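You operate a simulated robot arm through the tools that you are given. There is no shell and no other tool. Be economical: measure what you need, move in short steps, check, and stop when the job is done.

Carry out the task below with a simulated robot arm. There is one attempt and no reset: what you move stays moved.

JOB
Take the wrapped white pack on the top of the sealer table and put it away on the lower shelf of the packing table. Put two of the job cards from the top of the packing table on the top of the front belt. Turn the front height dial to 4. Turn the yellow cord dial to 4. Fetch the beige corner piece and set it on top of the covers canister. Take the teal vacuum and put it on the top of the packing table. Open the left packing drawer, take the grey corner piece on the top of the set-up table and put it away in the inside of the left packing drawer, then shut the drawer. Open the sealer table drawer. Do these in any order. Set down upright: job card.

It is judged by the outcome, as a careful person would: the job done as asked, and still so three seconds after it is handed in. It fails if anything else is knocked over, pushed out of place, dropped, spilled or broken. A push-on lid holds only when it is set on centred and level and pressed home; a screw cap is set on level and turned clockwise until tight.

ROBOT AND FRAMES
A 7-joint arm with a fingered hand on a trunk, on a base that drives. Base frame: it is fixed to the floor where the robot stands at the start and does not move with it; the origin is under the middle of the robot, x ahead of it, y to its left, z up. Readings come in mm, rad, newtons and seconds.
Its first joint turns from -2.601 to 2.601 rad. Places, roughly: beige corner piece (6x6x5 cm) [6000, 5300, 800]; covers canister [6250, 4750, 750]; front height dial [4800, 5400, 800]; grey corner piece (6x6x5 cm) [6200, 4700, 800]; inside of the left packing drawer [6000, 3600, 700]; job card [6250, 2750, 750]; left packing drawer [5900, 3600, 700]; lower shelf of the packing table [6100, 3200, 200]; sealer table drawer [800, 100, 700]; teal vacuum [6250, 5250, 750]; top of the front belt [4100, 3300, 600]; top of the packing table [6100, 3200, 800]; wrapped white pack [750, -250, 750]; yellow cord dial [4500, 5600, 1600]. Payload 3.5 kg.
The TCP is the grasp point between the finger pads, 30 mm short of the fingertips. In the tool frame z runs along the fingers and y along their closing line. The gripper opens to 104 mm. The gripper's body begins 35 mm behind the TCP. The gripper is a hand of 4 fingers: y runs from the thumb to the fingers, the wrist lies at [-15, -110, -186] in the tool frame.
Orientation is that of the tool frame in the base frame, as a unit quaternion [w, x, y, z]. With the fingers straight down and the wrist toward the robot, the tool's x, y and z point along [0, 1, 0], [1, 0, 0] and [0, 0, -1] of the base frame.

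CONTROLS
- The arm moves only by the tool arm_command. Its argument "plan" is a list of rows, each a list of 2 entries, a list of its own where there are three numbers: the turn, a rotation vector about the tool's x, y, z in rad, then the shift along the tool's x, y, z in mm. In form: [[[wx, wy, wz], [tx, ty, tz]], ...]. A call has 1 to 12 rows; each row shifts and turns the commanded pose from where the row before left it, along the tool's axes as they then stand. Each row takes 0.2 s and may step no farther than 50 mm and 0.15 rad from the row before; otherwise, the whole call is refused. A pose out of reach is approached as far as the arm can. The call stops where the force on the tool passes 40 N (or 10 N more than at its start, if that is more) or the arm is blocked; 0.2 s more then pass. In this call time passes only in rows, and 0.2 s behind the last. It gives the time, the measured TCP pose, the force on the tool (base axes), the opening and the grip force at its end, in the units of the frame above (readings bear some noise), with the torque about the TCP (base axes, N m) and any sound that the robot's microphone picked up.
- Cameras (640 x 400 px; columns grow to the right, rows downward): "scene" is now at [41.1, 174.4, 1417.5]; the picture's right is [0.03, -1.00, 0.00], its down [-0.56, -0.02, -0.83] and it looks along [0.82, 0.02, -0.56] (base axes); focal length 261 px, centre (320, 200). "wrist" rides on the gripper at [61, -92, -130] in the tool frame; the picture's right is [-0.81, 0.28, -0.52], its down [-0.53, -0.71, 0.46] and it looks along [-0.24, 0.65, 0.72] (tool axes); focal length 275 px, centre (320, 200). There is no depth. A picture from a camera that has moved, and an enlarged one, comes with that camera's place and axes in the base frame and with its lens.
- grab_frame(camera): a new picture of that camera. It takes no simulated time.
- move_column(by): slides the trunk up (or, below 0, down) by that many mm; the arm and the scene camera ride with it, the base frame stays. It gives what a move gives, with no picture.
- drive_base(legs): drives the robot by 1 to 6 legs, each [ahead, left, turn to the left] in mm, mm and rad, along the robot's own axes; the way and the turn of a leg run together, so that a leg with both is an arc; at most 1500 mm and 3.142 rad a leg. The arm and the cameras ride along, it lands a little off, and it stops where it bumps. It gives what a move gives.
- move_fingers(index, middle, ring, thumb_bend, thumb_turn): sets how far each is bent, from 0 (flat) to 1 (curled in); at 0.3 the hand is open as for a grip, at 0.7 the pads meet at the TCP. One left out holds its place. A second passes; each finger stops where it meets its share of the squeeze, and holds until it gets a number again. It is the only way to open and close the hand. It gives what a move gives, with no picture; readings hold the bend of each and the force on the fingers (four entries, about 0 where the hand has none), thumb and palm. thumb_turn goes from beside the hand (0) to across from the fingers (1), as for a grip.
- aim_head(pan, tilt): turns the head with the scene camera to pan (to the left, within 2.705 rad either way) and tilt (down, from -0.506 to 1.204), counted from straight ahead of the robot. It gives what a move gives.
- close_up(camera, box): a new picture of the part [left, top, right, bottom] of that camera's present view, enlarged. It takes no simulated time.
- job_done(): hands the job in; it is judged then, once.

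Go step by step. Nothing tells you exact positions but the pictures and the camera data: compare them with the known pose of the tool, close in by small moves and look again before you grip or let go. The budget is 493 turns and 246 pictures, counting those below and the enlarged ones. Unless the task says otherwise, let go and move clear before handing in.

The tools are called after ">>>" as a command line: name --argument value ..., lists and objects as JSON in quotes. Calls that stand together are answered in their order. arm_command: Moves the arm, as the interface text tells. Its arguments: {"type":"object","properties":{"plan":{"type":"array"}},"required":["plan"]} The other tools are called the same way: move_column (by) slides the trunk up or down; move_fingers (index, middle, ring, thumb_bend, thumb_turn) moves the fingers one by one; drive_base (legs) drives the base; aim_head (pan, tilt) turns the head that bears the scene camera; grab_frame (camera) takes a picture; close_up (camera, box) takes an enlarged picture of a part of a camera's view; job_done () hands the job in.

At the start:

```text
time: 0.0
tcp_pos: [587.0, -95.3, 1136.8]
orientation: [0.0, 0.707, 0.707, 0.0]
wrist_force: [-0.1, 0.8, -0.8]
torque: [-0.01, 0.0, -0.04]
opening: 103.9
finger_force: 0.0
shape: jaw
bend: [0.3, 0.3, 0.3, 0.3, 0.98]
finger forces: [0.0, 0.0, 0.0, 0.0, 0.0, 0.0]
trunk travel left (down, up): [-450.0, 260.0]
robot x, y, heading: [0.3, -2.2, 0.001]
head pan, tilt: [0.028, 0.6]
```

scene: 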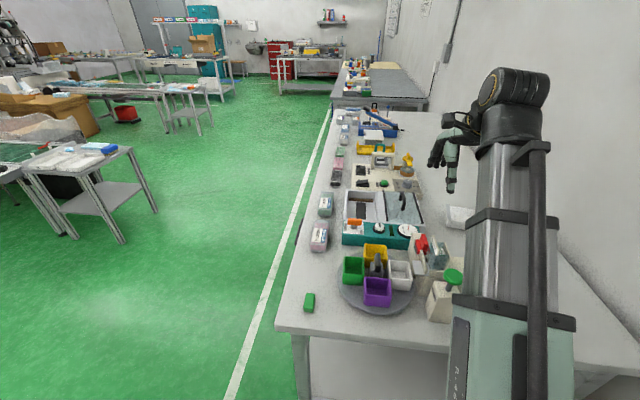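
wrist: 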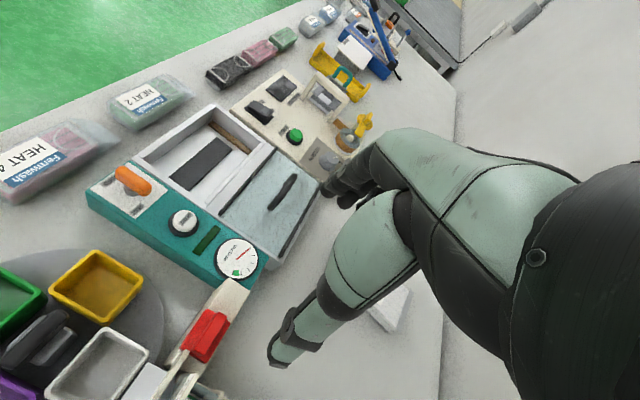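

I see the sealer table ahead; a white pack lies behind the hand near [750,-250]. I'll look at enlarged views first.

>>> close_up --camera "scene" --box '[260, 180, 500, 340]'

>>> close_up --camera "scene" --box '[0, 0, 440, 240]'

>>> aim_head --pan 0.0 --tilt 1.1

>>> grab_frame --camera "scene"

```text
2.50 times, centred on (380, 260) of scene
camera zoom: at [41.1, 174.4, 1417.5], right [0.03, -1.0, 0.0], down [-0.56, -0.02, -0.83], along [0.82, 0.02, -0.56], focal length 653 px, centre (170, 50)
```

zoom: 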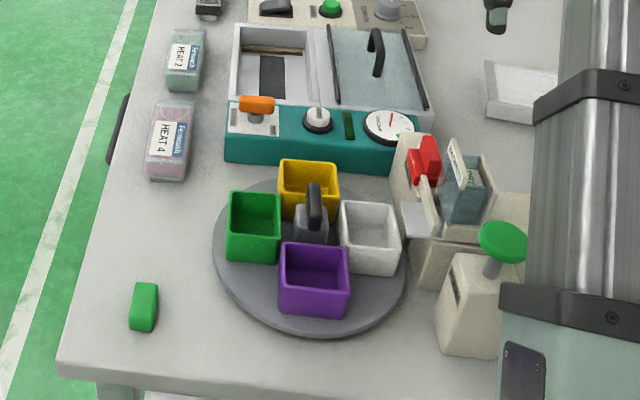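

```text
1.45 times, centred on (220, 120) of scene
camera zoom: at [41.1, 174.4, 1417.5], right [0.03, -1.0, 0.0], down [-0.56, -0.02, -0.83], along [0.82, 0.02, -0.56], focal length 380 px, centre (466, 316)
```

zoom: 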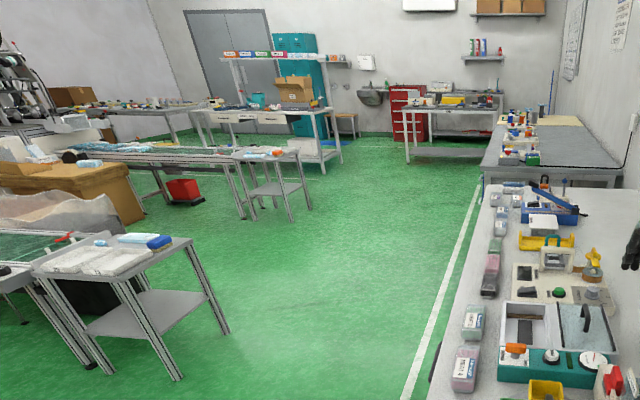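

```text
time: 0.9
tcp_pos: [586.5, -94.0, 1137.2]
orientation: [0.0, 0.707, 0.708, 0.0]
wrist_force: [-0.6, 0.0, 0.3]
torque: [-0.01, 0.04, 0.01]
opening: 104.2
finger_force: 0.0
shape: jaw
bend: [0.3, 0.3, 0.3, 0.3, 0.98]
finger forces: [0.0, 0.0, 0.0, 0.0, 0.0, 0.0]
trunk travel left (down, up): [-450.0, 260.0]
robot x, y, heading: [2.8, -0.2, 0.002]
head pan, tilt: [0.0, 1.1]
```

```text
241 pictures are left
camera scene: at [16.0, 171.9, 1379.0], right [0.0, -1.0, 0.0], down [-0.89, 0.0, -0.45], along [0.45, 0.0, -0.89], focal length 261 px, centre (320, 200)
```

scene: 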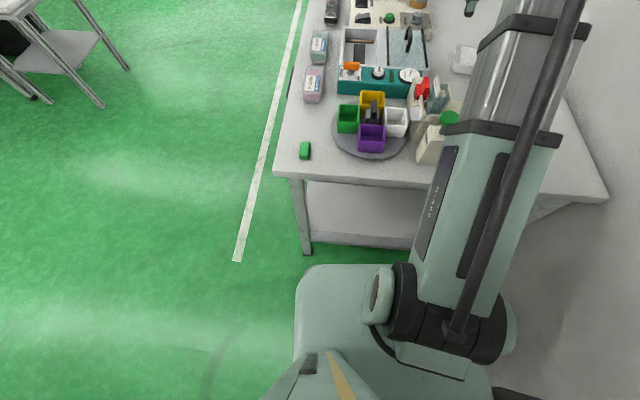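

The robot faces the short end of the sealer table; the drawer handle is on its left long side. I'll swing the hand left to see the right part of the table with the wrist camera.

>>> arm_command --plan '[[[0, 0, 0], [50, 0, 0]], [[0, 0, 0], [50, 0, 0]], [[0, 0, 0], [50, 0, 0]], [[0, 0, 0], [50, 0, 0]], [[0, 0, 0], [50, 0, 0]]]'

>>> grab_frame --camera "wrist"

>>> aim_head --pan -0.3 --tilt 0.8

>>> grab_frame --camera "scene"

```text
time: 2.1
tcp_pos: [589.2, 152.4, 1136.8]
orientation: [0.001, 0.707, 0.707, -0.001]
wrist_force: [0.9, -0.5, 0.4]
torque: [-0.01, 0.03, 0.01]
opening: 103.9
finger_force: 0.0
shape: jaw
bend: [0.3, 0.3, 0.3, 0.3, 0.98]
finger forces: [0.1, 0.0, 0.0, 0.1, 0.1, 0.1]
trunk travel left (down, up): [-450.0, 260.0]
robot x, y, heading: [2.4, 1.3, 0.002]
head pan, tilt: [0.0, 1.1]
```

```text
240 pictures are left
camera wrist: at [497.0, 213.8, 1267.0], right [0.27, -0.81, 0.52], down [-0.71, -0.53, -0.46], along [0.64, -0.24, -0.72], focal length 275 px, centre (320, 200)
```

wrist: 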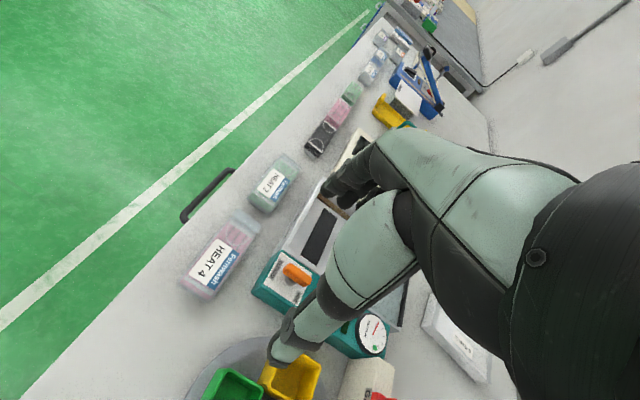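

```text
time: 2.9
tcp_pos: [587.9, 151.1, 1137.1]
orientation: [0.001, 0.707, 0.707, -0.001]
wrist_force: [0.8, 0.3, -0.5]
torque: [0.0, -0.01, 0.02]
opening: 103.5
finger_force: 0.1
shape: jaw
bend: [0.3, 0.3, 0.3, 0.3, 0.98]
finger forces: [0.1, 0.0, 0.0, 0.0, 0.0, 0.0]
trunk travel left (down, up): [-450.0, 260.0]
robot x, y, heading: [2.8, -2.6, 0.001]
head pan, tilt: [-0.3, 0.799]
```

```text
239 pictures are left
camera scene: at [29.8, 148.2, 1400.6], right [-0.29, -0.96, 0.0], down [-0.69, 0.21, -0.7], along [0.67, -0.21, -0.72], focal length 261 px, centre (320, 200)
```

scene: 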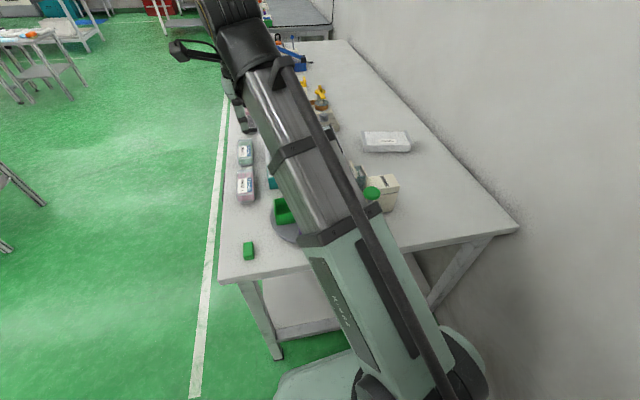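

>>> close_up --camera "scene" --box '[330, 110, 450, 185]'

>>> close_up --camera "wrist" --box '[380, 260, 540, 400]'

```text
5.33 times, centred on (390, 148) of scene
camera zoom: at [29.8, 148.2, 1400.6], right [-0.29, -0.96, 0.0], down [-0.69, 0.21, -0.7], along [0.67, -0.21, -0.72], focal length 1393 px, centre (-53, 480)
```

zoom: 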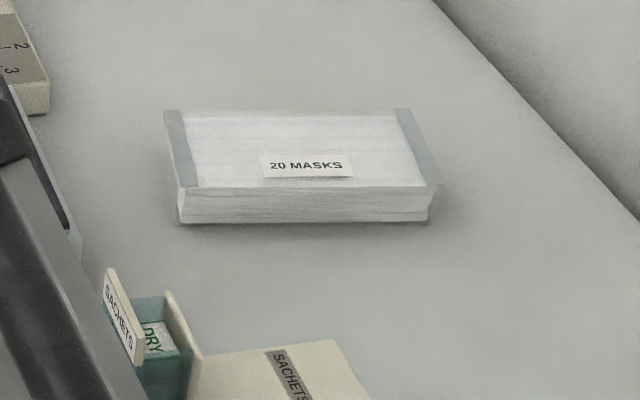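

```text
2.86 times, centred on (460, 330) of wrist
camera zoom: at [496.7, 213.2, 1267.1], right [0.28, -0.81, 0.52], down [-0.71, -0.53, -0.46], along [0.65, -0.24, -0.72], focal length 786 px, centre (-80, -171)
```

zoom: 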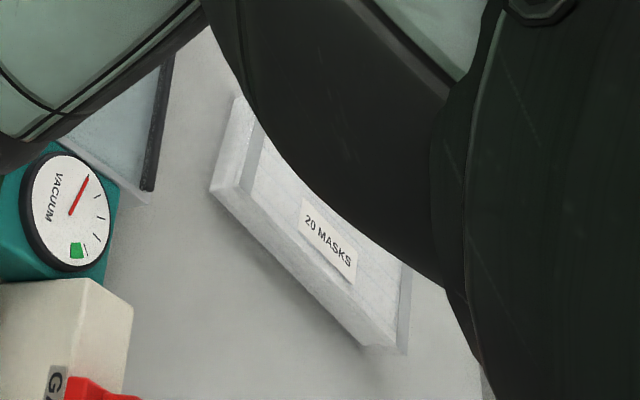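

The pack ("20 MASKS") is about 175×98×29 mm, centred near [767,-338], top z≈866, turned about -17°. I'll open the fingers wider and move over it, turned to match.

>>> move_fingers --index 0.15 --middle 0.15 --ring 0.15 --thumb_bend 0.15 --thumb_turn 1.0

>>> arm_command --plan '[[[0, 0, 0], [-50, 0, 0]], [[0, 0, 0], [-50, 0, 0]], [[0, 0, 0], [-50, 0, 0]], [[0, 0, 0], [-50, 10, 0]], [[0, 0, 0], [-50, 0, 0]], [[0, 0, 0], [-50, 0, 0]], [[0, 0, 0], [-45, 20, 0]], [[0, 0, 0], [-45, 20, 0]], [[0, 0, 0], [-45, 20, 0]], [[0, 0, 0], [-40, 30, 0]], [[0, 0, 0.15], [0, 20, 0]], [[0, 0, 0.14], [0, 20, 0]]]'

>>> grab_frame --camera "wrist"

>>> grab_frame --camera "scene"

```text
time: 3.9
tcp_pos: [589.4, 152.0, 1136.8]
orientation: [0.001, 0.707, 0.707, 0.0]
wrist_force: [0.2, -0.3, -0.5]
torque: [-0.01, -0.02, 0.01]
opening: 136.0
finger_force: 0.0
shape: fingers
bend: [0.15, 0.15, 0.15, 0.15, 0.96]
finger forces: [0.0, 0.0, 0.0, 0.1, 0.0, 0.1]
trunk travel left (down, up): [-450.0, 260.0]
robot x, y, heading: [0.6, -2.7, 0.002]
head pan, tilt: [-0.3, 0.799]
```

```text
refused: row 4 steps farther than a row can; nothing moved
```

```text
236 pictures are left
camera wrist: at [496.8, 213.4, 1267.1], right [0.28, -0.81, 0.52], down [-0.71, -0.53, -0.46], along [0.65, -0.24, -0.72], focal length 275 px, centre (320, 200)
```

wrist: 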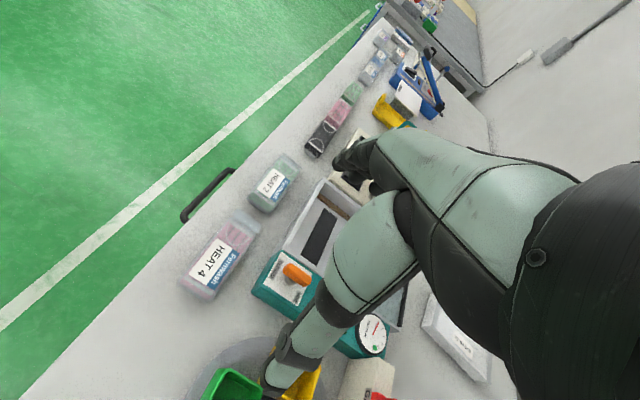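

```text
235 pictures are left
camera scene: at [29.8, 148.1, 1400.7], right [-0.3, -0.96, 0.0], down [-0.68, 0.21, -0.7], along [0.67, -0.21, -0.72], focal length 261 px, centre (320, 200)
```

scene: 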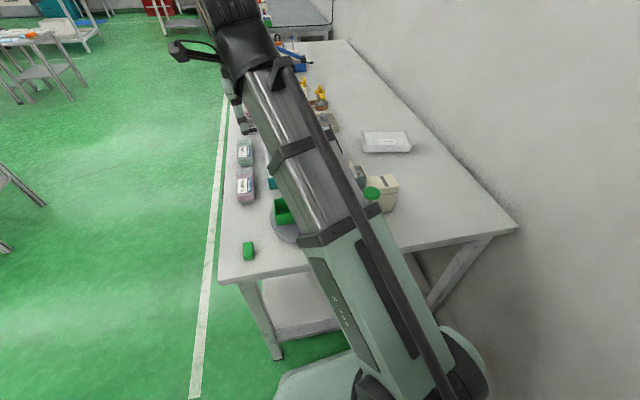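

>>> arm_command --plan '[[[0, 0, 0], [-49, 0, 0]], [[0, 0, 0], [-49, 0, 0]], [[0, 0, 0], [-49, 0, 0]], [[0, 0, 0], [-49, 5, 0]], [[0, 0, 0], [-49, 5, 0]], [[0, 0, 0], [-45, 20, 0]], [[0, 0, 0], [-45, 20, 0]], [[0, 0, 0], [-45, 20, 0]], [[0, 0, 0], [-45, 20, 0]], [[0, 0, 0], [-45, 20, 0]], [[0, 0, 0.15], [-20, 40, 0]], [[0, 0, 0.14], [0, 40, 0]]]'

>>> grab_frame --camera "wrist"

>>> grab_frame --camera "scene"

```text
time: 6.5
tcp_pos: [777.2, -342.7, 1136.1]
orientation: [0.001, 0.802, 0.597, 0.0]
wrist_force: [-0.2, 0.1, 0.0]
torque: [-0.01, -0.01, -0.03]
opening: 135.9
finger_force: 0.0
shape: fingers
bend: [0.15, 0.15, 0.15, 0.15, 0.96]
finger forces: [0.0, 0.1, 0.0, 0.0, 0.1, 0.1]
trunk travel left (down, up): [-450.0, 260.0]
robot x, y, heading: [4.9, -4.1, -0.004]
head pan, tilt: [-0.3, 0.799]
```

```text
234 pictures are left
camera wrist: at [706.1, -257.2, 1266.1], right [0.03, -0.85, 0.52], down [-0.84, -0.31, -0.46], along [0.55, -0.42, -0.72], focal length 275 px, centre (320, 200)
```

wrist: 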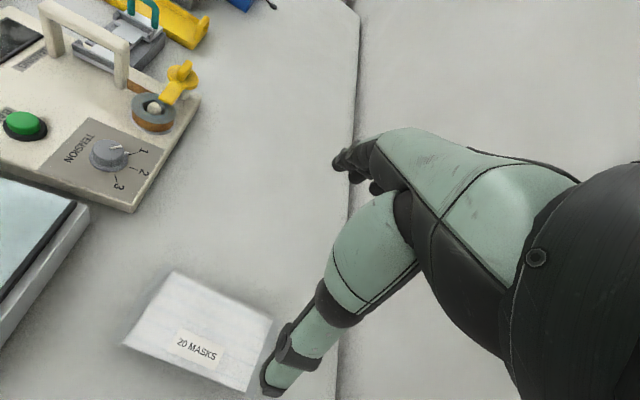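

```text
233 pictures are left
camera scene: at [30.0, 148.1, 1400.7], right [-0.3, -0.96, 0.0], down [-0.68, 0.21, -0.7], along [0.67, -0.21, -0.72], focal length 261 px, centre (320, 200)
```

scene: 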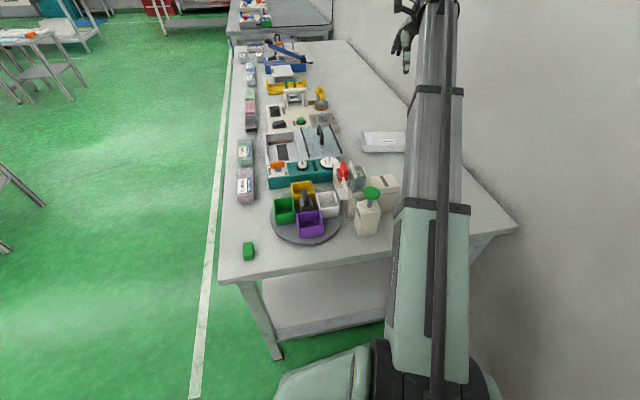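

The pack centre is near [758,-336] and its turn matches. I shift -20 along tool y and go down to just above.

>>> arm_command --plan '[[[0, 0, 0], [1, -20, 30]], [[0, 0, 0], [0, 0, 45]], [[0, 0, 0], [0, 0, 45]], [[0, 0, 0], [0, 0, 45]], [[0, 0, 0], [0, 0, 20]], [[0, 0, 0], [0, 0, 10]]]'

>>> grab_frame --camera "wrist"

```text
time: 7.9
tcp_pos: [756.9, -333.8, 941.8]
orientation: [0.0, 0.802, 0.598, 0.0]
wrist_force: [0.3, 0.4, -0.3]
torque: [0.02, -0.02, 0.01]
opening: 136.1
finger_force: 0.0
shape: fingers
bend: [0.15, 0.15, 0.15, 0.15, 0.96]
finger forces: [0.0, 0.1, 0.0, 0.0, 0.0, 0.1]
trunk travel left (down, up): [-450.0, 260.0]
robot x, y, heading: [1.2, -0.8, -0.001]
head pan, tilt: [-0.3, 0.799]
```

```text
232 pictures are left
camera wrist: at [687.0, -249.1, 1071.9], right [0.03, -0.85, 0.52], down [-0.84, -0.31, -0.46], along [0.55, -0.42, -0.72], focal length 275 px, centre (320, 200)
```

wrist: 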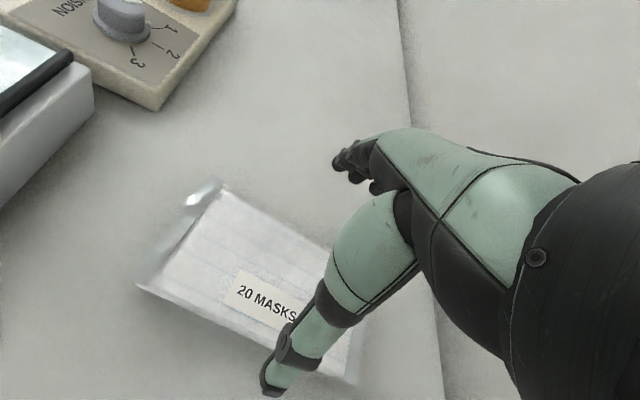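

>>> arm_command --plan '[[[0, 0, 0], [0, 0, 30]], [[0, 0, 0], [0, 0, 25]], [[0, 0, 0], [0, 0, 12]]]'

>>> grab_frame --camera "wrist"

```text
time: 8.7
tcp_pos: [757.4, -334.0, 874.4]
orientation: [0.0, 0.801, 0.599, 0.0]
wrist_force: [0.6, 0.3, 0.2]
torque: [-0.03, 0.02, -0.02]
opening: 136.0
finger_force: 0.0
shape: fingers
bend: [0.15, 0.15, 0.15, 0.15, 0.96]
finger forces: [0.0, 0.0, 0.0, 0.0, 0.0, 0.0]
trunk travel left (down, up): [-450.0, 260.0]
robot x, y, heading: [1.7, 2.0, 0.0]
head pan, tilt: [-0.3, 0.799]
```

```text
231 pictures are left
camera wrist: at [687.0, -249.5, 1003.8], right [0.03, -0.85, 0.52], down [-0.84, -0.31, -0.46], along [0.55, -0.42, -0.72], focal length 275 px, centre (320, 200)
```

wrist: 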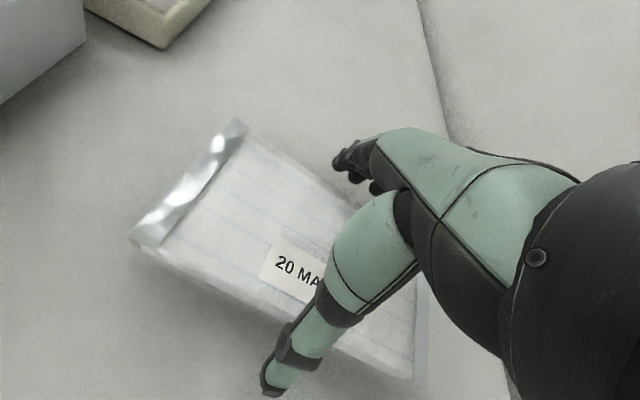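

>>> move_fingers --index 0.6 --middle 0.6 --ring 0.6 --thumb_bend 0.6

>>> grab_frame --camera "wrist"

```text
time: 9.7
tcp_pos: [757.2, -334.1, 875.2]
orientation: [0.001, 0.802, 0.597, 0.001]
wrist_force: [5.2, -0.3, 13.8]
torque: [-0.17, -0.43, 0.02]
opening: 101.5
finger_force: 27.3
shape: fingers
bend: [0.32, 0.42, 0.41, 0.3, 0.97]
finger forces: [12.4, 8.1, 9.2, 0.0, 23.7, 0.0]
trunk travel left (down, up): [-450.0, 260.0]
robot x, y, heading: [1.8, -1.7, 0.002]
head pan, tilt: [-0.3, 0.799]
```

```text
230 pictures are left
camera wrist: at [686.7, -249.3, 1005.3], right [0.03, -0.85, 0.52], down [-0.83, -0.31, -0.46], along [0.55, -0.42, -0.72], focal length 275 px, centre (320, 200)
```

wrist: 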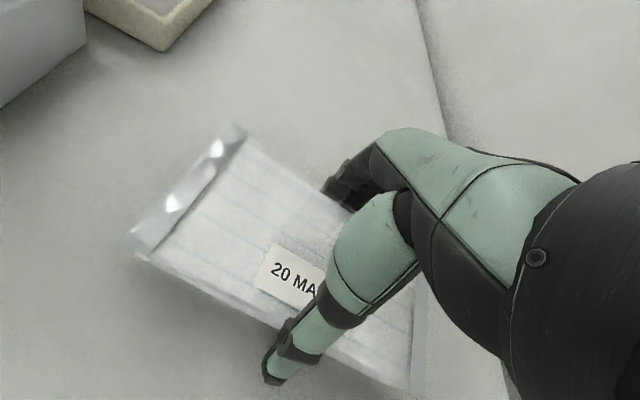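

Gripped with ~27 N. I'll lift and check.

>>> arm_command --plan '[[[0, 0, 0], [0, 0, -10]], [[0, 0, 0], [0, 0, -30]], [[0, 0, 0], [0, 0, -40]], [[0, 0, 0], [0, 0, -40]]]'

>>> grab_frame --camera "wrist"

```text
time: 10.7
tcp_pos: [756.6, -337.2, 999.1]
orientation: [0.0, 0.802, 0.597, -0.001]
wrist_force: [0.4, -1.1, -1.2]
torque: [-0.02, 0.01, -0.02]
opening: 101.2
finger_force: 24.3
shape: fingers
bend: [0.34, 0.43, 0.42, 0.3, 0.98]
finger forces: [10.0, 7.4, 8.3, 0.1, 24.4, 0.0]
trunk travel left (down, up): [-450.0, 260.0]
robot x, y, heading: [-1.8, 1.0, 0.001]
head pan, tilt: [-0.3, 0.799]
```

```text
229 pictures are left
camera wrist: at [686.9, -251.6, 1128.7], right [0.03, -0.85, 0.52], down [-0.84, -0.31, -0.46], along [0.55, -0.42, -0.72], focal length 275 px, centre (320, 200)
```

wrist: 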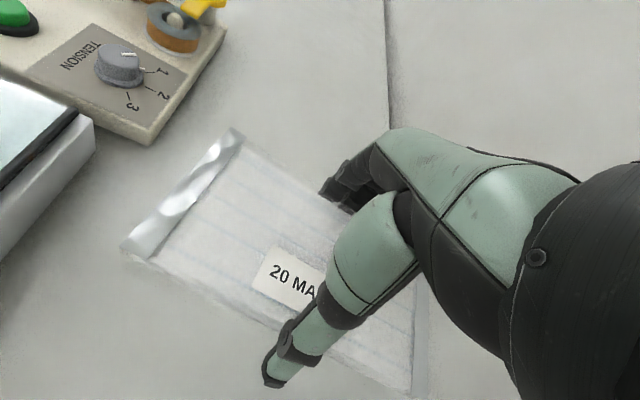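

The pack is held. I'll raise and draw in the hand to a travel pose, then drive along the aisle.

>>> arm_command --plan '[[[0, 0, 0], [0, 0, -45]], [[0, 0, 0], [0, 0, -45]], [[0, 0, 0], [0, 0, -45]], [[0, 0, -0.145], [0, 0, -30]], [[0, 0, -0.145], [0, 0, 0]], [[0, 0, 0], [40, -25, 0]], [[0, 0, 0], [40, -25, 0]], [[0, 0, 0], [40, -25, 0]], [[0, 0, 0], [40, -25, 0]], [[0, 0, 0], [40, -25, 0]], [[0, 0, 0], [40, -25, 0]]]'

>>> aim_head --pan 0.4 --tilt 0.5

>>> grab_frame --camera "scene"

```text
time: 13.1
tcp_pos: [609.1, -93.0, 1160.8]
orientation: [0.0, 0.707, 0.707, 0.0]
wrist_force: [-0.9, 0.5, -0.3]
torque: [0.0, -0.01, 0.01]
opening: 101.0
finger_force: 24.6
shape: fingers
bend: [0.34, 0.43, 0.42, 0.3, 0.98]
finger forces: [9.8, 7.3, 8.2, 0.0, 24.7, 0.1]
trunk travel left (down, up): [-450.0, 260.0]
robot x, y, heading: [1.0, 0.4, -0.0]
head pan, tilt: [-0.3, 0.799]
```

```text
time: 14.2
tcp_pos: [609.2, -93.2, 1159.9]
orientation: [0.0, 0.706, 0.708, 0.0]
wrist_force: [0.4, 0.3, -0.3]
torque: [0.01, -0.01, -0.01]
opening: 101.0
finger_force: 24.8
shape: fingers
bend: [0.34, 0.43, 0.42, 0.3, 0.98]
finger forces: [9.7, 7.3, 8.2, 0.0, 24.6, 0.1]
trunk travel left (down, up): [-450.0, 260.0]
robot x, y, heading: [-1.4, -2.9, 0.001]
head pan, tilt: [0.4, 0.499]
```

```text
228 pictures are left
camera scene: at [36.6, 207.3, 1426.6], right [0.39, -0.92, 0.0], down [-0.44, -0.19, -0.88], along [0.81, 0.34, -0.48], focal length 261 px, centre (320, 200)
```

scene: 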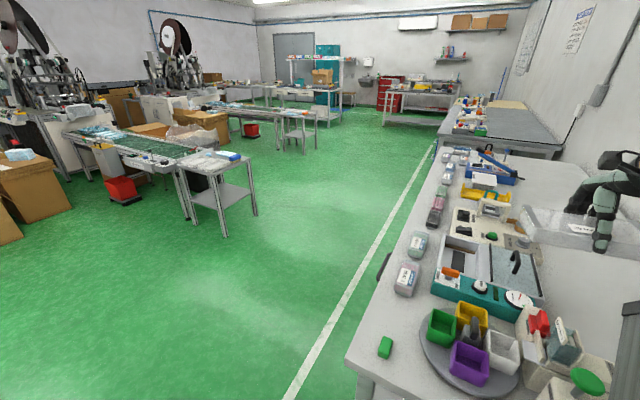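

>>> drive_base --legs '[[-150, 0, 0], [0, 1000, 0], [1500, 0, 0], [1500, 0, 0], [1300, 0, 0]]'

>>> aim_head --pan 0.7 --tilt 0.5

>>> grab_frame --camera "scene"

```text
time: 40.4
tcp_pos: [4732.2, 850.0, 1160.0]
orientation: [0.0, 0.716, 0.698, 0.001]
wrist_force: [0.3, 0.2, -0.6]
torque: [-0.02, -0.02, -0.01]
opening: 101.1
finger_force: 24.7
shape: fingers
bend: [0.34, 0.43, 0.42, 0.3, 0.98]
finger forces: [9.6, 7.3, 8.2, 0.1, 24.9, 0.0]
trunk travel left (down, up): [-450.0, 260.0]
robot x, y, heading: [4127.0, 954.6, -0.026]
head pan, tilt: [0.4, 0.499]
```

```text
time: 41.2
tcp_pos: [4732.0, 848.6, 1158.5]
orientation: [0.001, 0.715, 0.699, 0.0]
wrist_force: [-0.3, 0.5, -1.4]
torque: [0.0, 0.01, -0.01]
opening: 100.9
finger_force: 25.3
shape: fingers
bend: [0.34, 0.43, 0.42, 0.3, 0.98]
finger forces: [9.6, 7.4, 8.1, 0.1, 24.8, 0.1]
trunk travel left (down, up): [-450.0, 260.0]
robot x, y, heading: [4125.8, 954.7, -0.022]
head pan, tilt: [0.7, 0.499]
```

```text
227 pictures are left
camera scene: at [4152.7, 1186.8, 1426.6], right [0.63, -0.78, 0.0], down [-0.37, -0.3, -0.88], along [0.69, 0.55, -0.48], focal length 261 px, centre (320, 200)
```

scene: 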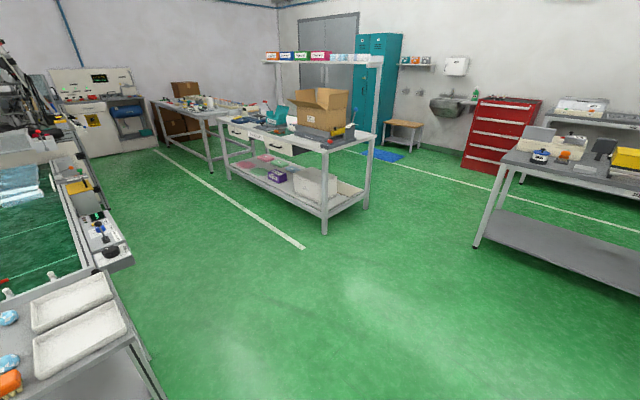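

Packing table spans about y 2390–4150, x 5760–6350. I'll drive in front of it.

>>> drive_base --legs '[[0, 0, 0.024], [800, 0, 0], [0, 1500, 0], [0, 400, 0]]'

>>> aim_head --pan 0.15 --tilt 0.7

>>> grab_frame --camera "scene"

```text
time: 55.0
tcp_pos: [5594.2, 2731.7, 1160.9]
orientation: [0.0, 0.72, 0.694, 0.001]
wrist_force: [0.2, 0.8, -1.8]
torque: [-0.01, -0.06, 0.01]
opening: 100.9
finger_force: 24.8
shape: fingers
bend: [0.34, 0.43, 0.42, 0.3, 0.98]
finger forces: [9.6, 7.3, 8.2, 0.0, 24.8, 0.1]
trunk travel left (down, up): [-450.0, 260.0]
robot x, y, heading: [4990.6, 2850.8, -0.037]
head pan, tilt: [0.7, 0.499]
```

```text
time: 56.0
tcp_pos: [5595.0, 2731.0, 1160.1]
orientation: [0.0, 0.72, 0.694, 0.0]
wrist_force: [0.8, -1.0, -1.0]
torque: [0.0, 0.01, 0.0]
opening: 100.9
finger_force: 25.4
shape: fingers
bend: [0.34, 0.43, 0.42, 0.3, 0.98]
finger forces: [9.6, 7.3, 8.2, 0.0, 24.9, 0.1]
trunk travel left (down, up): [-450.0, 260.0]
robot x, y, heading: [4991.5, 2849.2, -0.039]
head pan, tilt: [0.15, 0.7]
```

```text
226 pictures are left
camera scene: at [5033.6, 3031.3, 1408.9], right [0.11, -0.99, 0.0], down [-0.64, -0.07, -0.77], along [0.76, 0.09, -0.64], focal length 261 px, centre (320, 200)
```

scene: 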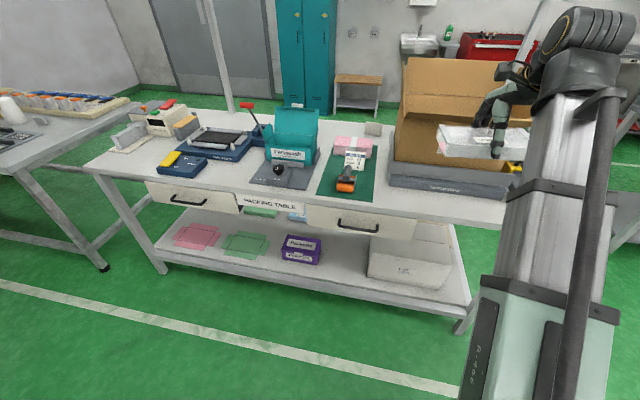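

>>> close_up --camera "scene" --box '[140, 190, 480, 330]'

>>> close_up --camera "scene" --box '[90, 80, 440, 230]'

```text
1.88 times, centred on (310, 260) of scene
camera zoom: at [5033.6, 3031.3, 1408.9], right [0.11, -0.99, 0.0], down [-0.64, -0.07, -0.77], along [0.76, 0.09, -0.64], focal length 492 px, centre (339, 87)
```

zoom: 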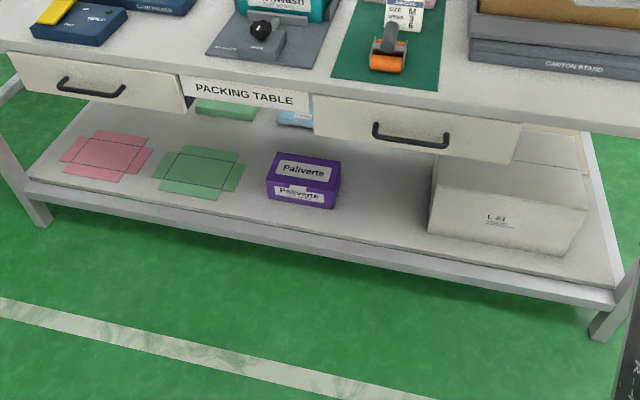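

```text
1.83 times, centred on (265, 155) of scene
camera zoom: at [5033.6, 3031.3, 1408.9], right [0.11, -0.99, 0.0], down [-0.64, -0.07, -0.77], along [0.76, 0.09, -0.64], focal length 478 px, centre (421, 282)
```

zoom: 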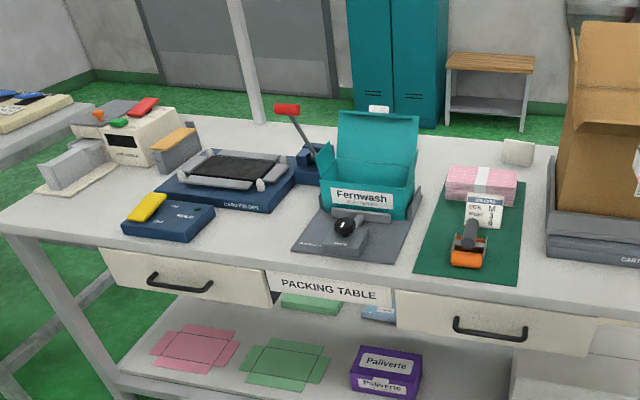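

Shelf gap between the purple box and white box is about y 2875–3130, centre ~[5865,3005], shelf z≈200. I'll align the robot with the table (heading ≈ -0.1) a little back so I can lower the arm in front of the table.

>>> drive_base --legs '[[-75, 338, 0], [0, 0, -0.062]]'

>>> move_column --by -200

>>> grab_frame --camera "scene"

>>> grab_frame --camera "wrist"

```text
time: 58.7
tcp_pos: [5526.2, 3035.8, 1160.5]
orientation: [0.001, 0.741, 0.671, -0.001]
wrist_force: [-0.6, 0.1, 0.0]
torque: [0.0, -0.01, 0.0]
opening: 100.8
finger_force: 24.8
shape: fingers
bend: [0.34, 0.43, 0.42, 0.3, 0.98]
finger forces: [9.6, 7.3, 8.3, 0.0, 24.8, 0.0]
trunk travel left (down, up): [-450.0, 260.0]
robot x, y, heading: [4924.1, 3187.3, -0.098]
head pan, tilt: [0.15, 0.7]
```

```text
time: 60.8
tcp_pos: [5524.7, 3036.7, 960.2]
orientation: [0.0, 0.741, 0.672, 0.0]
wrist_force: [-0.2, 0.6, -0.8]
torque: [-0.01, -0.02, 0.0]
opening: 101.0
finger_force: 24.5
shape: fingers
bend: [0.34, 0.43, 0.42, 0.3, 0.98]
finger forces: [9.6, 7.3, 8.1, 0.0, 24.8, 0.0]
trunk travel left (down, up): [-250.0, 460.0]
robot x, y, heading: [4926.7, 3189.7, -0.097]
head pan, tilt: [0.15, 0.7]
```

```text
223 pictures are left
camera scene: at [4983.1, 3370.3, 1209.0], right [0.05, -1.0, 0.0], down [-0.64, -0.03, -0.76], along [0.76, 0.04, -0.64], focal length 261 px, centre (320, 200)
```

scene: 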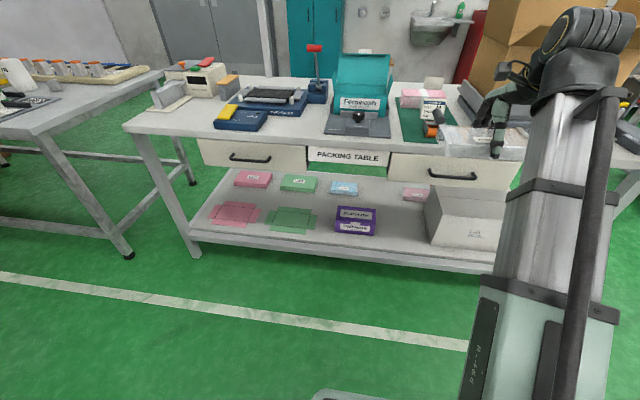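

```text
222 pictures are left
camera wrist: at [5439.8, 3106.7, 1089.6], right [0.19, -0.83, 0.52], down [-0.76, -0.46, -0.46], along [0.62, -0.31, -0.72], focal length 275 px, centre (320, 200)
```

wrist: 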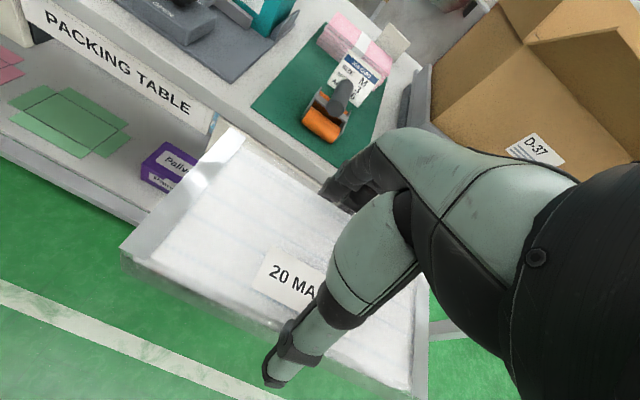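

>>> move_column --by -250

>>> arm_command --plan '[[[0, 0, 0], [0, 0, 40]], [[0, 0, 0], [0, 0, 40]], [[0, 0, 0], [0, 0, 40]], [[0, 0, 0], [0, 0, 40]], [[0, 0, 0], [0, 0, 40]]]'

>>> grab_frame --camera "scene"

```text
time: 63.4
tcp_pos: [5524.9, 3036.0, 710.2]
orientation: [0.0, 0.742, 0.671, -0.001]
wrist_force: [0.5, -0.4, -1.1]
torque: [0.02, 0.0, -0.01]
opening: 100.9
finger_force: 24.8
shape: fingers
bend: [0.34, 0.43, 0.42, 0.3, 0.98]
finger forces: [9.6, 7.4, 8.1, 0.0, 24.9, 0.0]
trunk travel left (down, up): [0.0, 710.0]
robot x, y, heading: [4928.3, 3190.2, -0.102]
head pan, tilt: [0.15, 0.7]
```

```text
time: 64.6
tcp_pos: [5524.9, 3036.1, 511.0]
orientation: [0.0, 0.741, 0.671, 0.001]
wrist_force: [-0.9, -0.6, -0.3]
torque: [-0.02, -0.05, 0.0]
opening: 100.8
finger_force: 24.7
shape: fingers
bend: [0.34, 0.43, 0.42, 0.3, 0.98]
finger forces: [9.4, 7.2, 8.1, 0.0, 24.3, 0.1]
trunk travel left (down, up): [0.0, 710.0]
robot x, y, heading: [4932.8, 3188.5, -0.101]
head pan, tilt: [0.15, 0.7]
```

```text
221 pictures are left
camera scene: at [4983.0, 3370.4, 959.0], right [0.05, -1.0, 0.0], down [-0.64, -0.03, -0.77], along [0.76, 0.04, -0.64], focal length 261 px, centre (320, 200)
```

scene: 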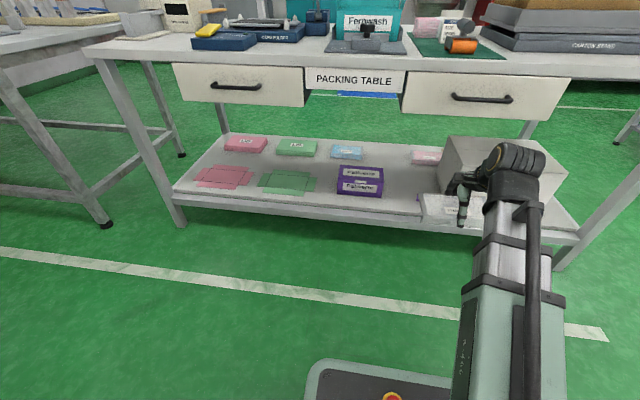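

>>> arm_command --plan '[[[0, 0, 0], [0, 0, 45]], [[0, 0, 0], [0, 0, 45]], [[0, 0, 0], [0, 0, 45]], [[0, 0, 0], [0, 0, 45]]]'

>>> grab_frame --camera "scene"

>>> grab_frame --camera "wrist"

```text
time: 65.6
tcp_pos: [5526.5, 3035.9, 329.6]
orientation: [-0.001, 0.741, 0.671, 0.0]
wrist_force: [-0.7, -0.1, -0.5]
torque: [-0.03, -0.03, 0.0]
opening: 100.7
finger_force: 24.8
shape: fingers
bend: [0.34, 0.43, 0.42, 0.3, 0.98]
finger forces: [9.4, 7.2, 8.0, 0.1, 24.0, 0.0]
trunk travel left (down, up): [0.0, 710.0]
robot x, y, heading: [4929.1, 3194.2, -0.096]
head pan, tilt: [0.15, 0.7]
```

```text
220 pictures are left
camera scene: at [4983.0, 3370.4, 959.0], right [0.05, -1.0, 0.0], down [-0.64, -0.03, -0.77], along [0.76, 0.04, -0.64], focal length 261 px, centre (320, 200)
```

scene: 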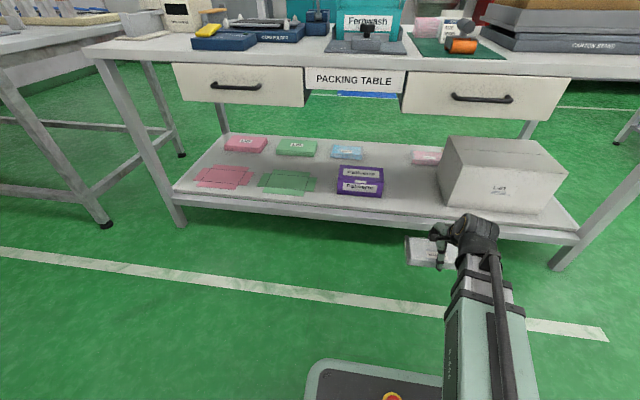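

```text
219 pictures are left
camera wrist: at [5440.6, 3106.2, 460.1], right [0.19, -0.83, 0.52], down [-0.76, -0.46, -0.46], along [0.62, -0.31, -0.72], focal length 275 px, centre (320, 200)
```

wrist: 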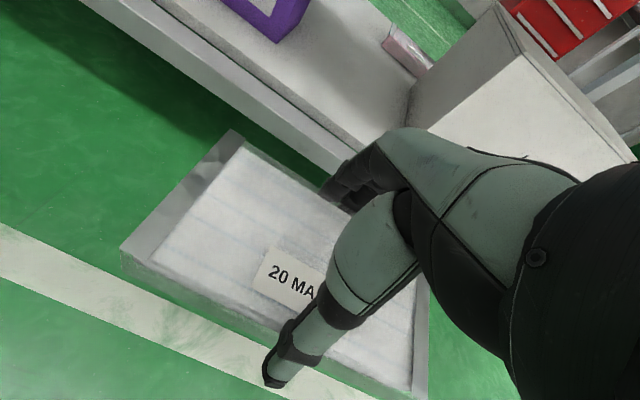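

>>> close_up --camera "wrist" --box '[80, 0, 480, 250]'

>>> close_up --camera "scene" --box '[330, 130, 590, 290]'

```text
1.60 times, centred on (280, 125) of wrist
camera zoom: at [5440.6, 3106.2, 460.1], right [0.19, -0.83, 0.52], down [-0.76, -0.46, -0.46], along [0.62, -0.31, -0.72], focal length 440 px, centre (384, 320)
```

zoom: 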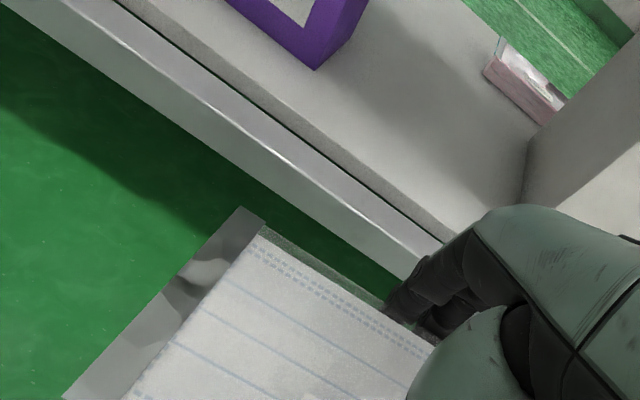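

```text
2.46 times, centred on (460, 210) of scene
camera zoom: at [4983.0, 3370.4, 959.0], right [0.05, -1.0, 0.0], down [-0.64, -0.03, -0.77], along [0.76, 0.04, -0.64], focal length 643 px, centre (-25, 175)
```

zoom: 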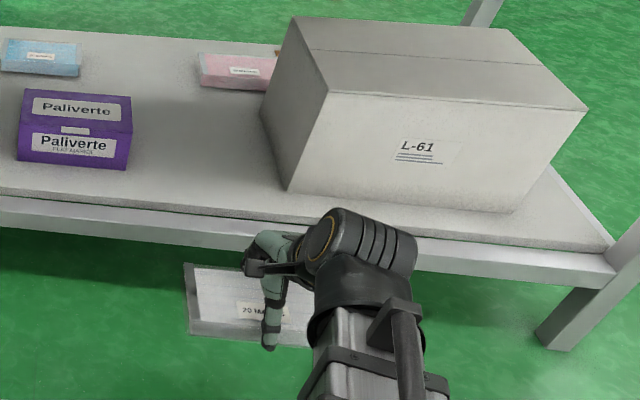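

Panel front edge is at x≈5797; target centre [5866,3011]. I'll drive ahead 150 and look again.

>>> drive_base --legs '[[150, 0, 0]]'

>>> grab_frame --camera "wrist"

```text
time: 67.0
tcp_pos: [5674.1, 3021.3, 330.6]
orientation: [0.0, 0.74, 0.672, 0.0]
wrist_force: [0.5, -0.1, -0.2]
torque: [0.02, 0.01, -0.01]
opening: 100.8
finger_force: 24.0
shape: fingers
bend: [0.34, 0.43, 0.42, 0.3, 0.98]
finger forces: [9.3, 7.1, 8.0, 0.0, 23.9, 0.1]
trunk travel left (down, up): [0.0, 710.0]
robot x, y, heading: [5077.2, 3174.9, -0.093]
head pan, tilt: [0.15, 0.7]
```

```text
216 pictures are left
camera wrist: at [5589.3, 3092.6, 460.5], right [0.2, -0.83, 0.52], down [-0.76, -0.46, -0.46], along [0.62, -0.31, -0.72], focal length 275 px, centre (320, 200)
```

wrist: 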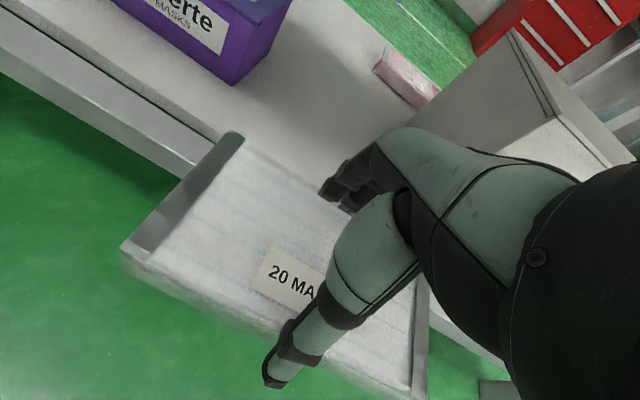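

>>> arm_command --plan '[[[0, 0, 0], [2, 40, 0]], [[0, 0, 0], [2, 40, 0]], [[0, 0, 0], [2, 40, 0]], [[0, 0, 0], [2, 40, 0]], [[0, 0, 0], [2, 32, 0]]]'

>>> grab_frame --camera "wrist"

>>> grab_frame --camera "scene"

```text
time: 68.2
tcp_pos: [5867.2, 3014.1, 329.6]
orientation: [0.0, 0.74, 0.673, 0.0]
wrist_force: [-0.1, 0.3, -0.2]
torque: [0.0, -0.01, -0.02]
opening: 100.7
finger_force: 24.3
shape: fingers
bend: [0.34, 0.43, 0.42, 0.3, 0.98]
finger forces: [9.2, 7.2, 8.0, 0.1, 24.0, 0.0]
trunk travel left (down, up): [0.0, 710.0]
robot x, y, heading: [5076.8, 3174.3, -0.098]
head pan, tilt: [0.15, 0.7]
```

```text
215 pictures are left
camera wrist: at [5781.0, 3083.2, 458.7], right [0.2, -0.83, 0.52], down [-0.76, -0.46, -0.46], along [0.62, -0.31, -0.72], focal length 275 px, centre (320, 200)
```

wrist: 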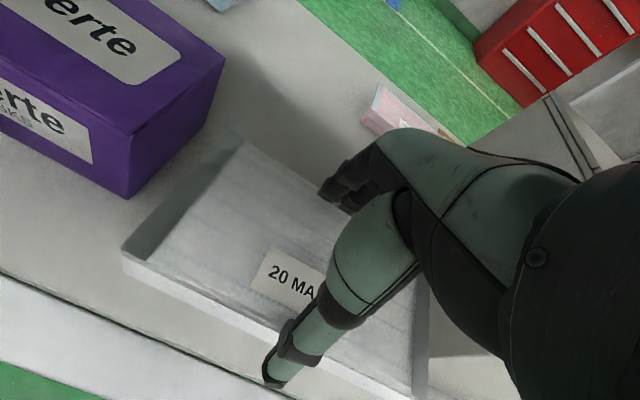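

```text
214 pictures are left
camera scene: at [5131.0, 3355.7, 958.9], right [0.05, -1.0, 0.0], down [-0.64, -0.03, -0.76], along [0.76, 0.04, -0.64], focal length 261 px, centre (320, 200)
```

scene: 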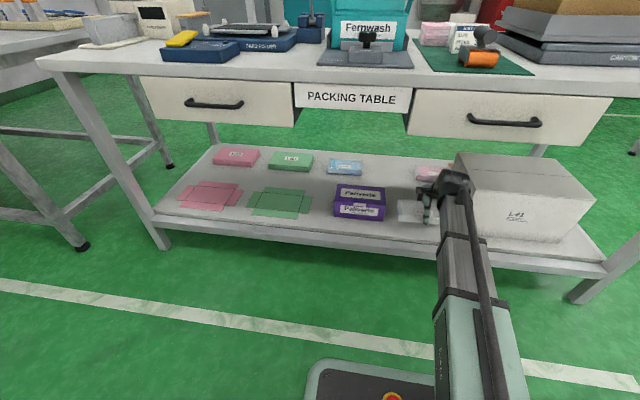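

>>> arm_command --plan '[[[0, 0, 0], [0, 0, 35]], [[0, 0, 0], [0, 0, 30]], [[0, 0, 0], [0, 0, 8]]]'

>>> grab_frame --camera "wrist"

```text
time: 69.0
tcp_pos: [5865.1, 3012.8, 257.8]
orientation: [0.001, 0.74, 0.672, -0.001]
wrist_force: [-0.5, 0.7, 1.1]
torque: [0.12, -0.07, 0.04]
opening: 100.6
finger_force: 25.5
shape: fingers
bend: [0.34, 0.43, 0.42, 0.3, 0.98]
finger forces: [10.0, 7.1, 8.3, 0.1, 24.4, 0.0]
trunk travel left (down, up): [0.0, 710.0]
robot x, y, heading: [5073.3, 3175.4, -0.098]
head pan, tilt: [0.15, 0.7]
```

```text
213 pictures are left
camera wrist: at [5780.7, 3083.2, 387.7], right [0.2, -0.83, 0.52], down [-0.76, -0.46, -0.46], along [0.62, -0.31, -0.72], focal length 275 px, centre (320, 200)
```

wrist: 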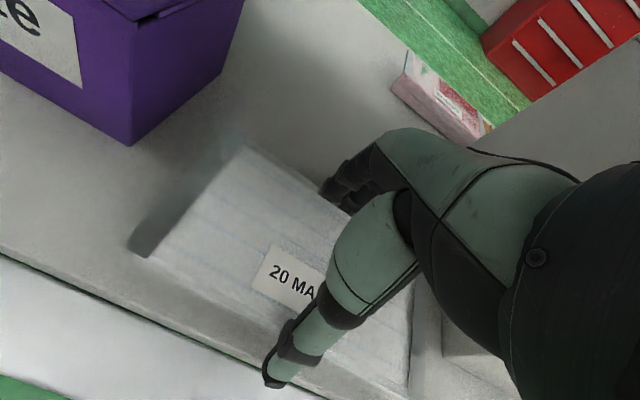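

>>> arm_command --plan '[[[0, 0, 0], [0, 0, 3]], [[0, 0, 0], [0, 0, 3]]]'

```text
time: 69.6
tcp_pos: [5866.6, 3013.1, 256.2]
orientation: [0.002, 0.741, 0.672, 0.002]
wrist_force: [-1.2, 0.4, 25.1]
torque: [-0.01, -0.07, -0.04]
opening: 101.0
finger_force: 26.7
shape: fingers
bend: [0.34, 0.43, 0.42, 0.29, 0.98]
finger forces: [9.3, 6.7, 7.6, 0.0, 28.7, 0.1]
trunk travel left (down, up): [0.0, 710.0]
robot x, y, heading: [5077.8, 3175.2, -0.097]
head pan, tilt: [0.15, 0.7]
```

In contact. I'll back off the press 3 mm and release.

>>> arm_command --plan '[[[0, 0, 0], [0, 0, -4]]]'

>>> move_fingers --index 0.2 --middle 0.2 --ring 0.2 --thumb_bend 0.2

>>> grab_frame --camera "wrist"

```text
time: 70.0
tcp_pos: [5867.1, 3012.3, 256.7]
orientation: [0.0, 0.74, 0.673, 0.001]
wrist_force: [0.7, 1.8, 11.5]
torque: [0.02, -0.46, 0.01]
opening: 100.9
finger_force: 23.6
shape: fingers
bend: [0.34, 0.43, 0.42, 0.29, 0.98]
finger forces: [9.7, 7.4, 8.5, 0.0, 22.8, 0.0]
trunk travel left (down, up): [0.0, 710.0]
robot x, y, heading: [5075.5, 3177.3, -0.099]
head pan, tilt: [0.15, 0.7]
```

```text
time: 71.0
tcp_pos: [5866.3, 3013.5, 255.6]
orientation: [0.001, 0.74, 0.672, 0.001]
wrist_force: [0.0, -0.4, 1.7]
torque: [0.04, 0.14, 0.0]
opening: 127.8
finger_force: 1.4
shape: fingers
bend: [0.2, 0.2, 0.2, 0.18, 0.97]
finger forces: [0.0, 0.0, 0.0, 0.1, 2.1, 0.0]
trunk travel left (down, up): [0.0, 710.0]
robot x, y, heading: [5074.9, 3176.7, -0.095]
head pan, tilt: [0.15, 0.7]
```

```text
212 pictures are left
camera wrist: at [5780.9, 3083.0, 385.9], right [0.2, -0.83, 0.52], down [-0.76, -0.46, -0.46], along [0.62, -0.31, -0.72], focal length 275 px, centre (320, 200)
```

wrist: 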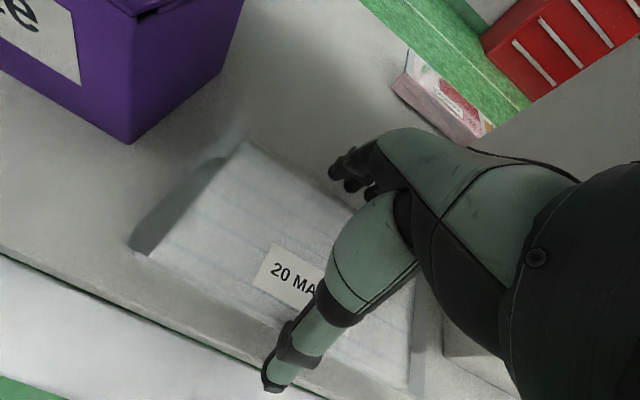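

>>> move_fingers --thumb_bend 0.08

>>> arm_command --plan '[[[0, 0, 0], [0, 0, -10]], [[0, 0, 0], [0, 0, -30]], [[0, 0, 0], [0, 0, -40]]]'

>>> grab_frame --camera "wrist"

```text
time: 72.0
tcp_pos: [5866.5, 3012.6, 255.8]
orientation: [0.001, 0.741, 0.672, 0.0]
wrist_force: [-0.4, 0.3, -0.5]
torque: [0.01, 0.01, -0.01]
opening: 133.7
finger_force: 0.0
shape: fingers
bend: [0.2, 0.2, 0.2, 0.08, 0.96]
finger forces: [0.0, 0.0, 0.0, 0.0, 0.0, 0.1]
trunk travel left (down, up): [0.0, 710.0]
robot x, y, heading: [5075.5, 3175.9, -0.095]
head pan, tilt: [0.15, 0.7]
```

```text
time: 72.8
tcp_pos: [5865.3, 3012.5, 335.7]
orientation: [0.0, 0.74, 0.673, 0.0]
wrist_force: [0.1, 0.0, 0.1]
torque: [0.0, 0.0, -0.05]
opening: 133.7
finger_force: 0.1
shape: fingers
bend: [0.2, 0.2, 0.2, 0.08, 0.96]
finger forces: [0.0, 0.0, 0.0, 0.0, 0.0, 0.0]
trunk travel left (down, up): [0.0, 710.0]
robot x, y, heading: [5077.7, 3176.1, -0.094]
head pan, tilt: [0.15, 0.7]
```

```text
211 pictures are left
camera wrist: at [5780.1, 3082.0, 464.7], right [0.2, -0.83, 0.52], down [-0.76, -0.46, -0.46], along [0.62, -0.3, -0.72], focal length 275 px, centre (320, 200)
```

wrist: 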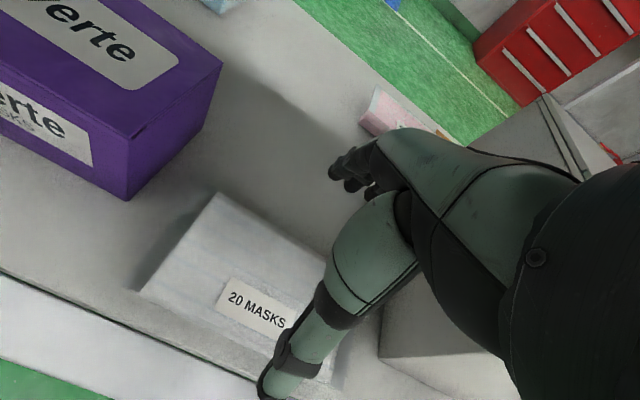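

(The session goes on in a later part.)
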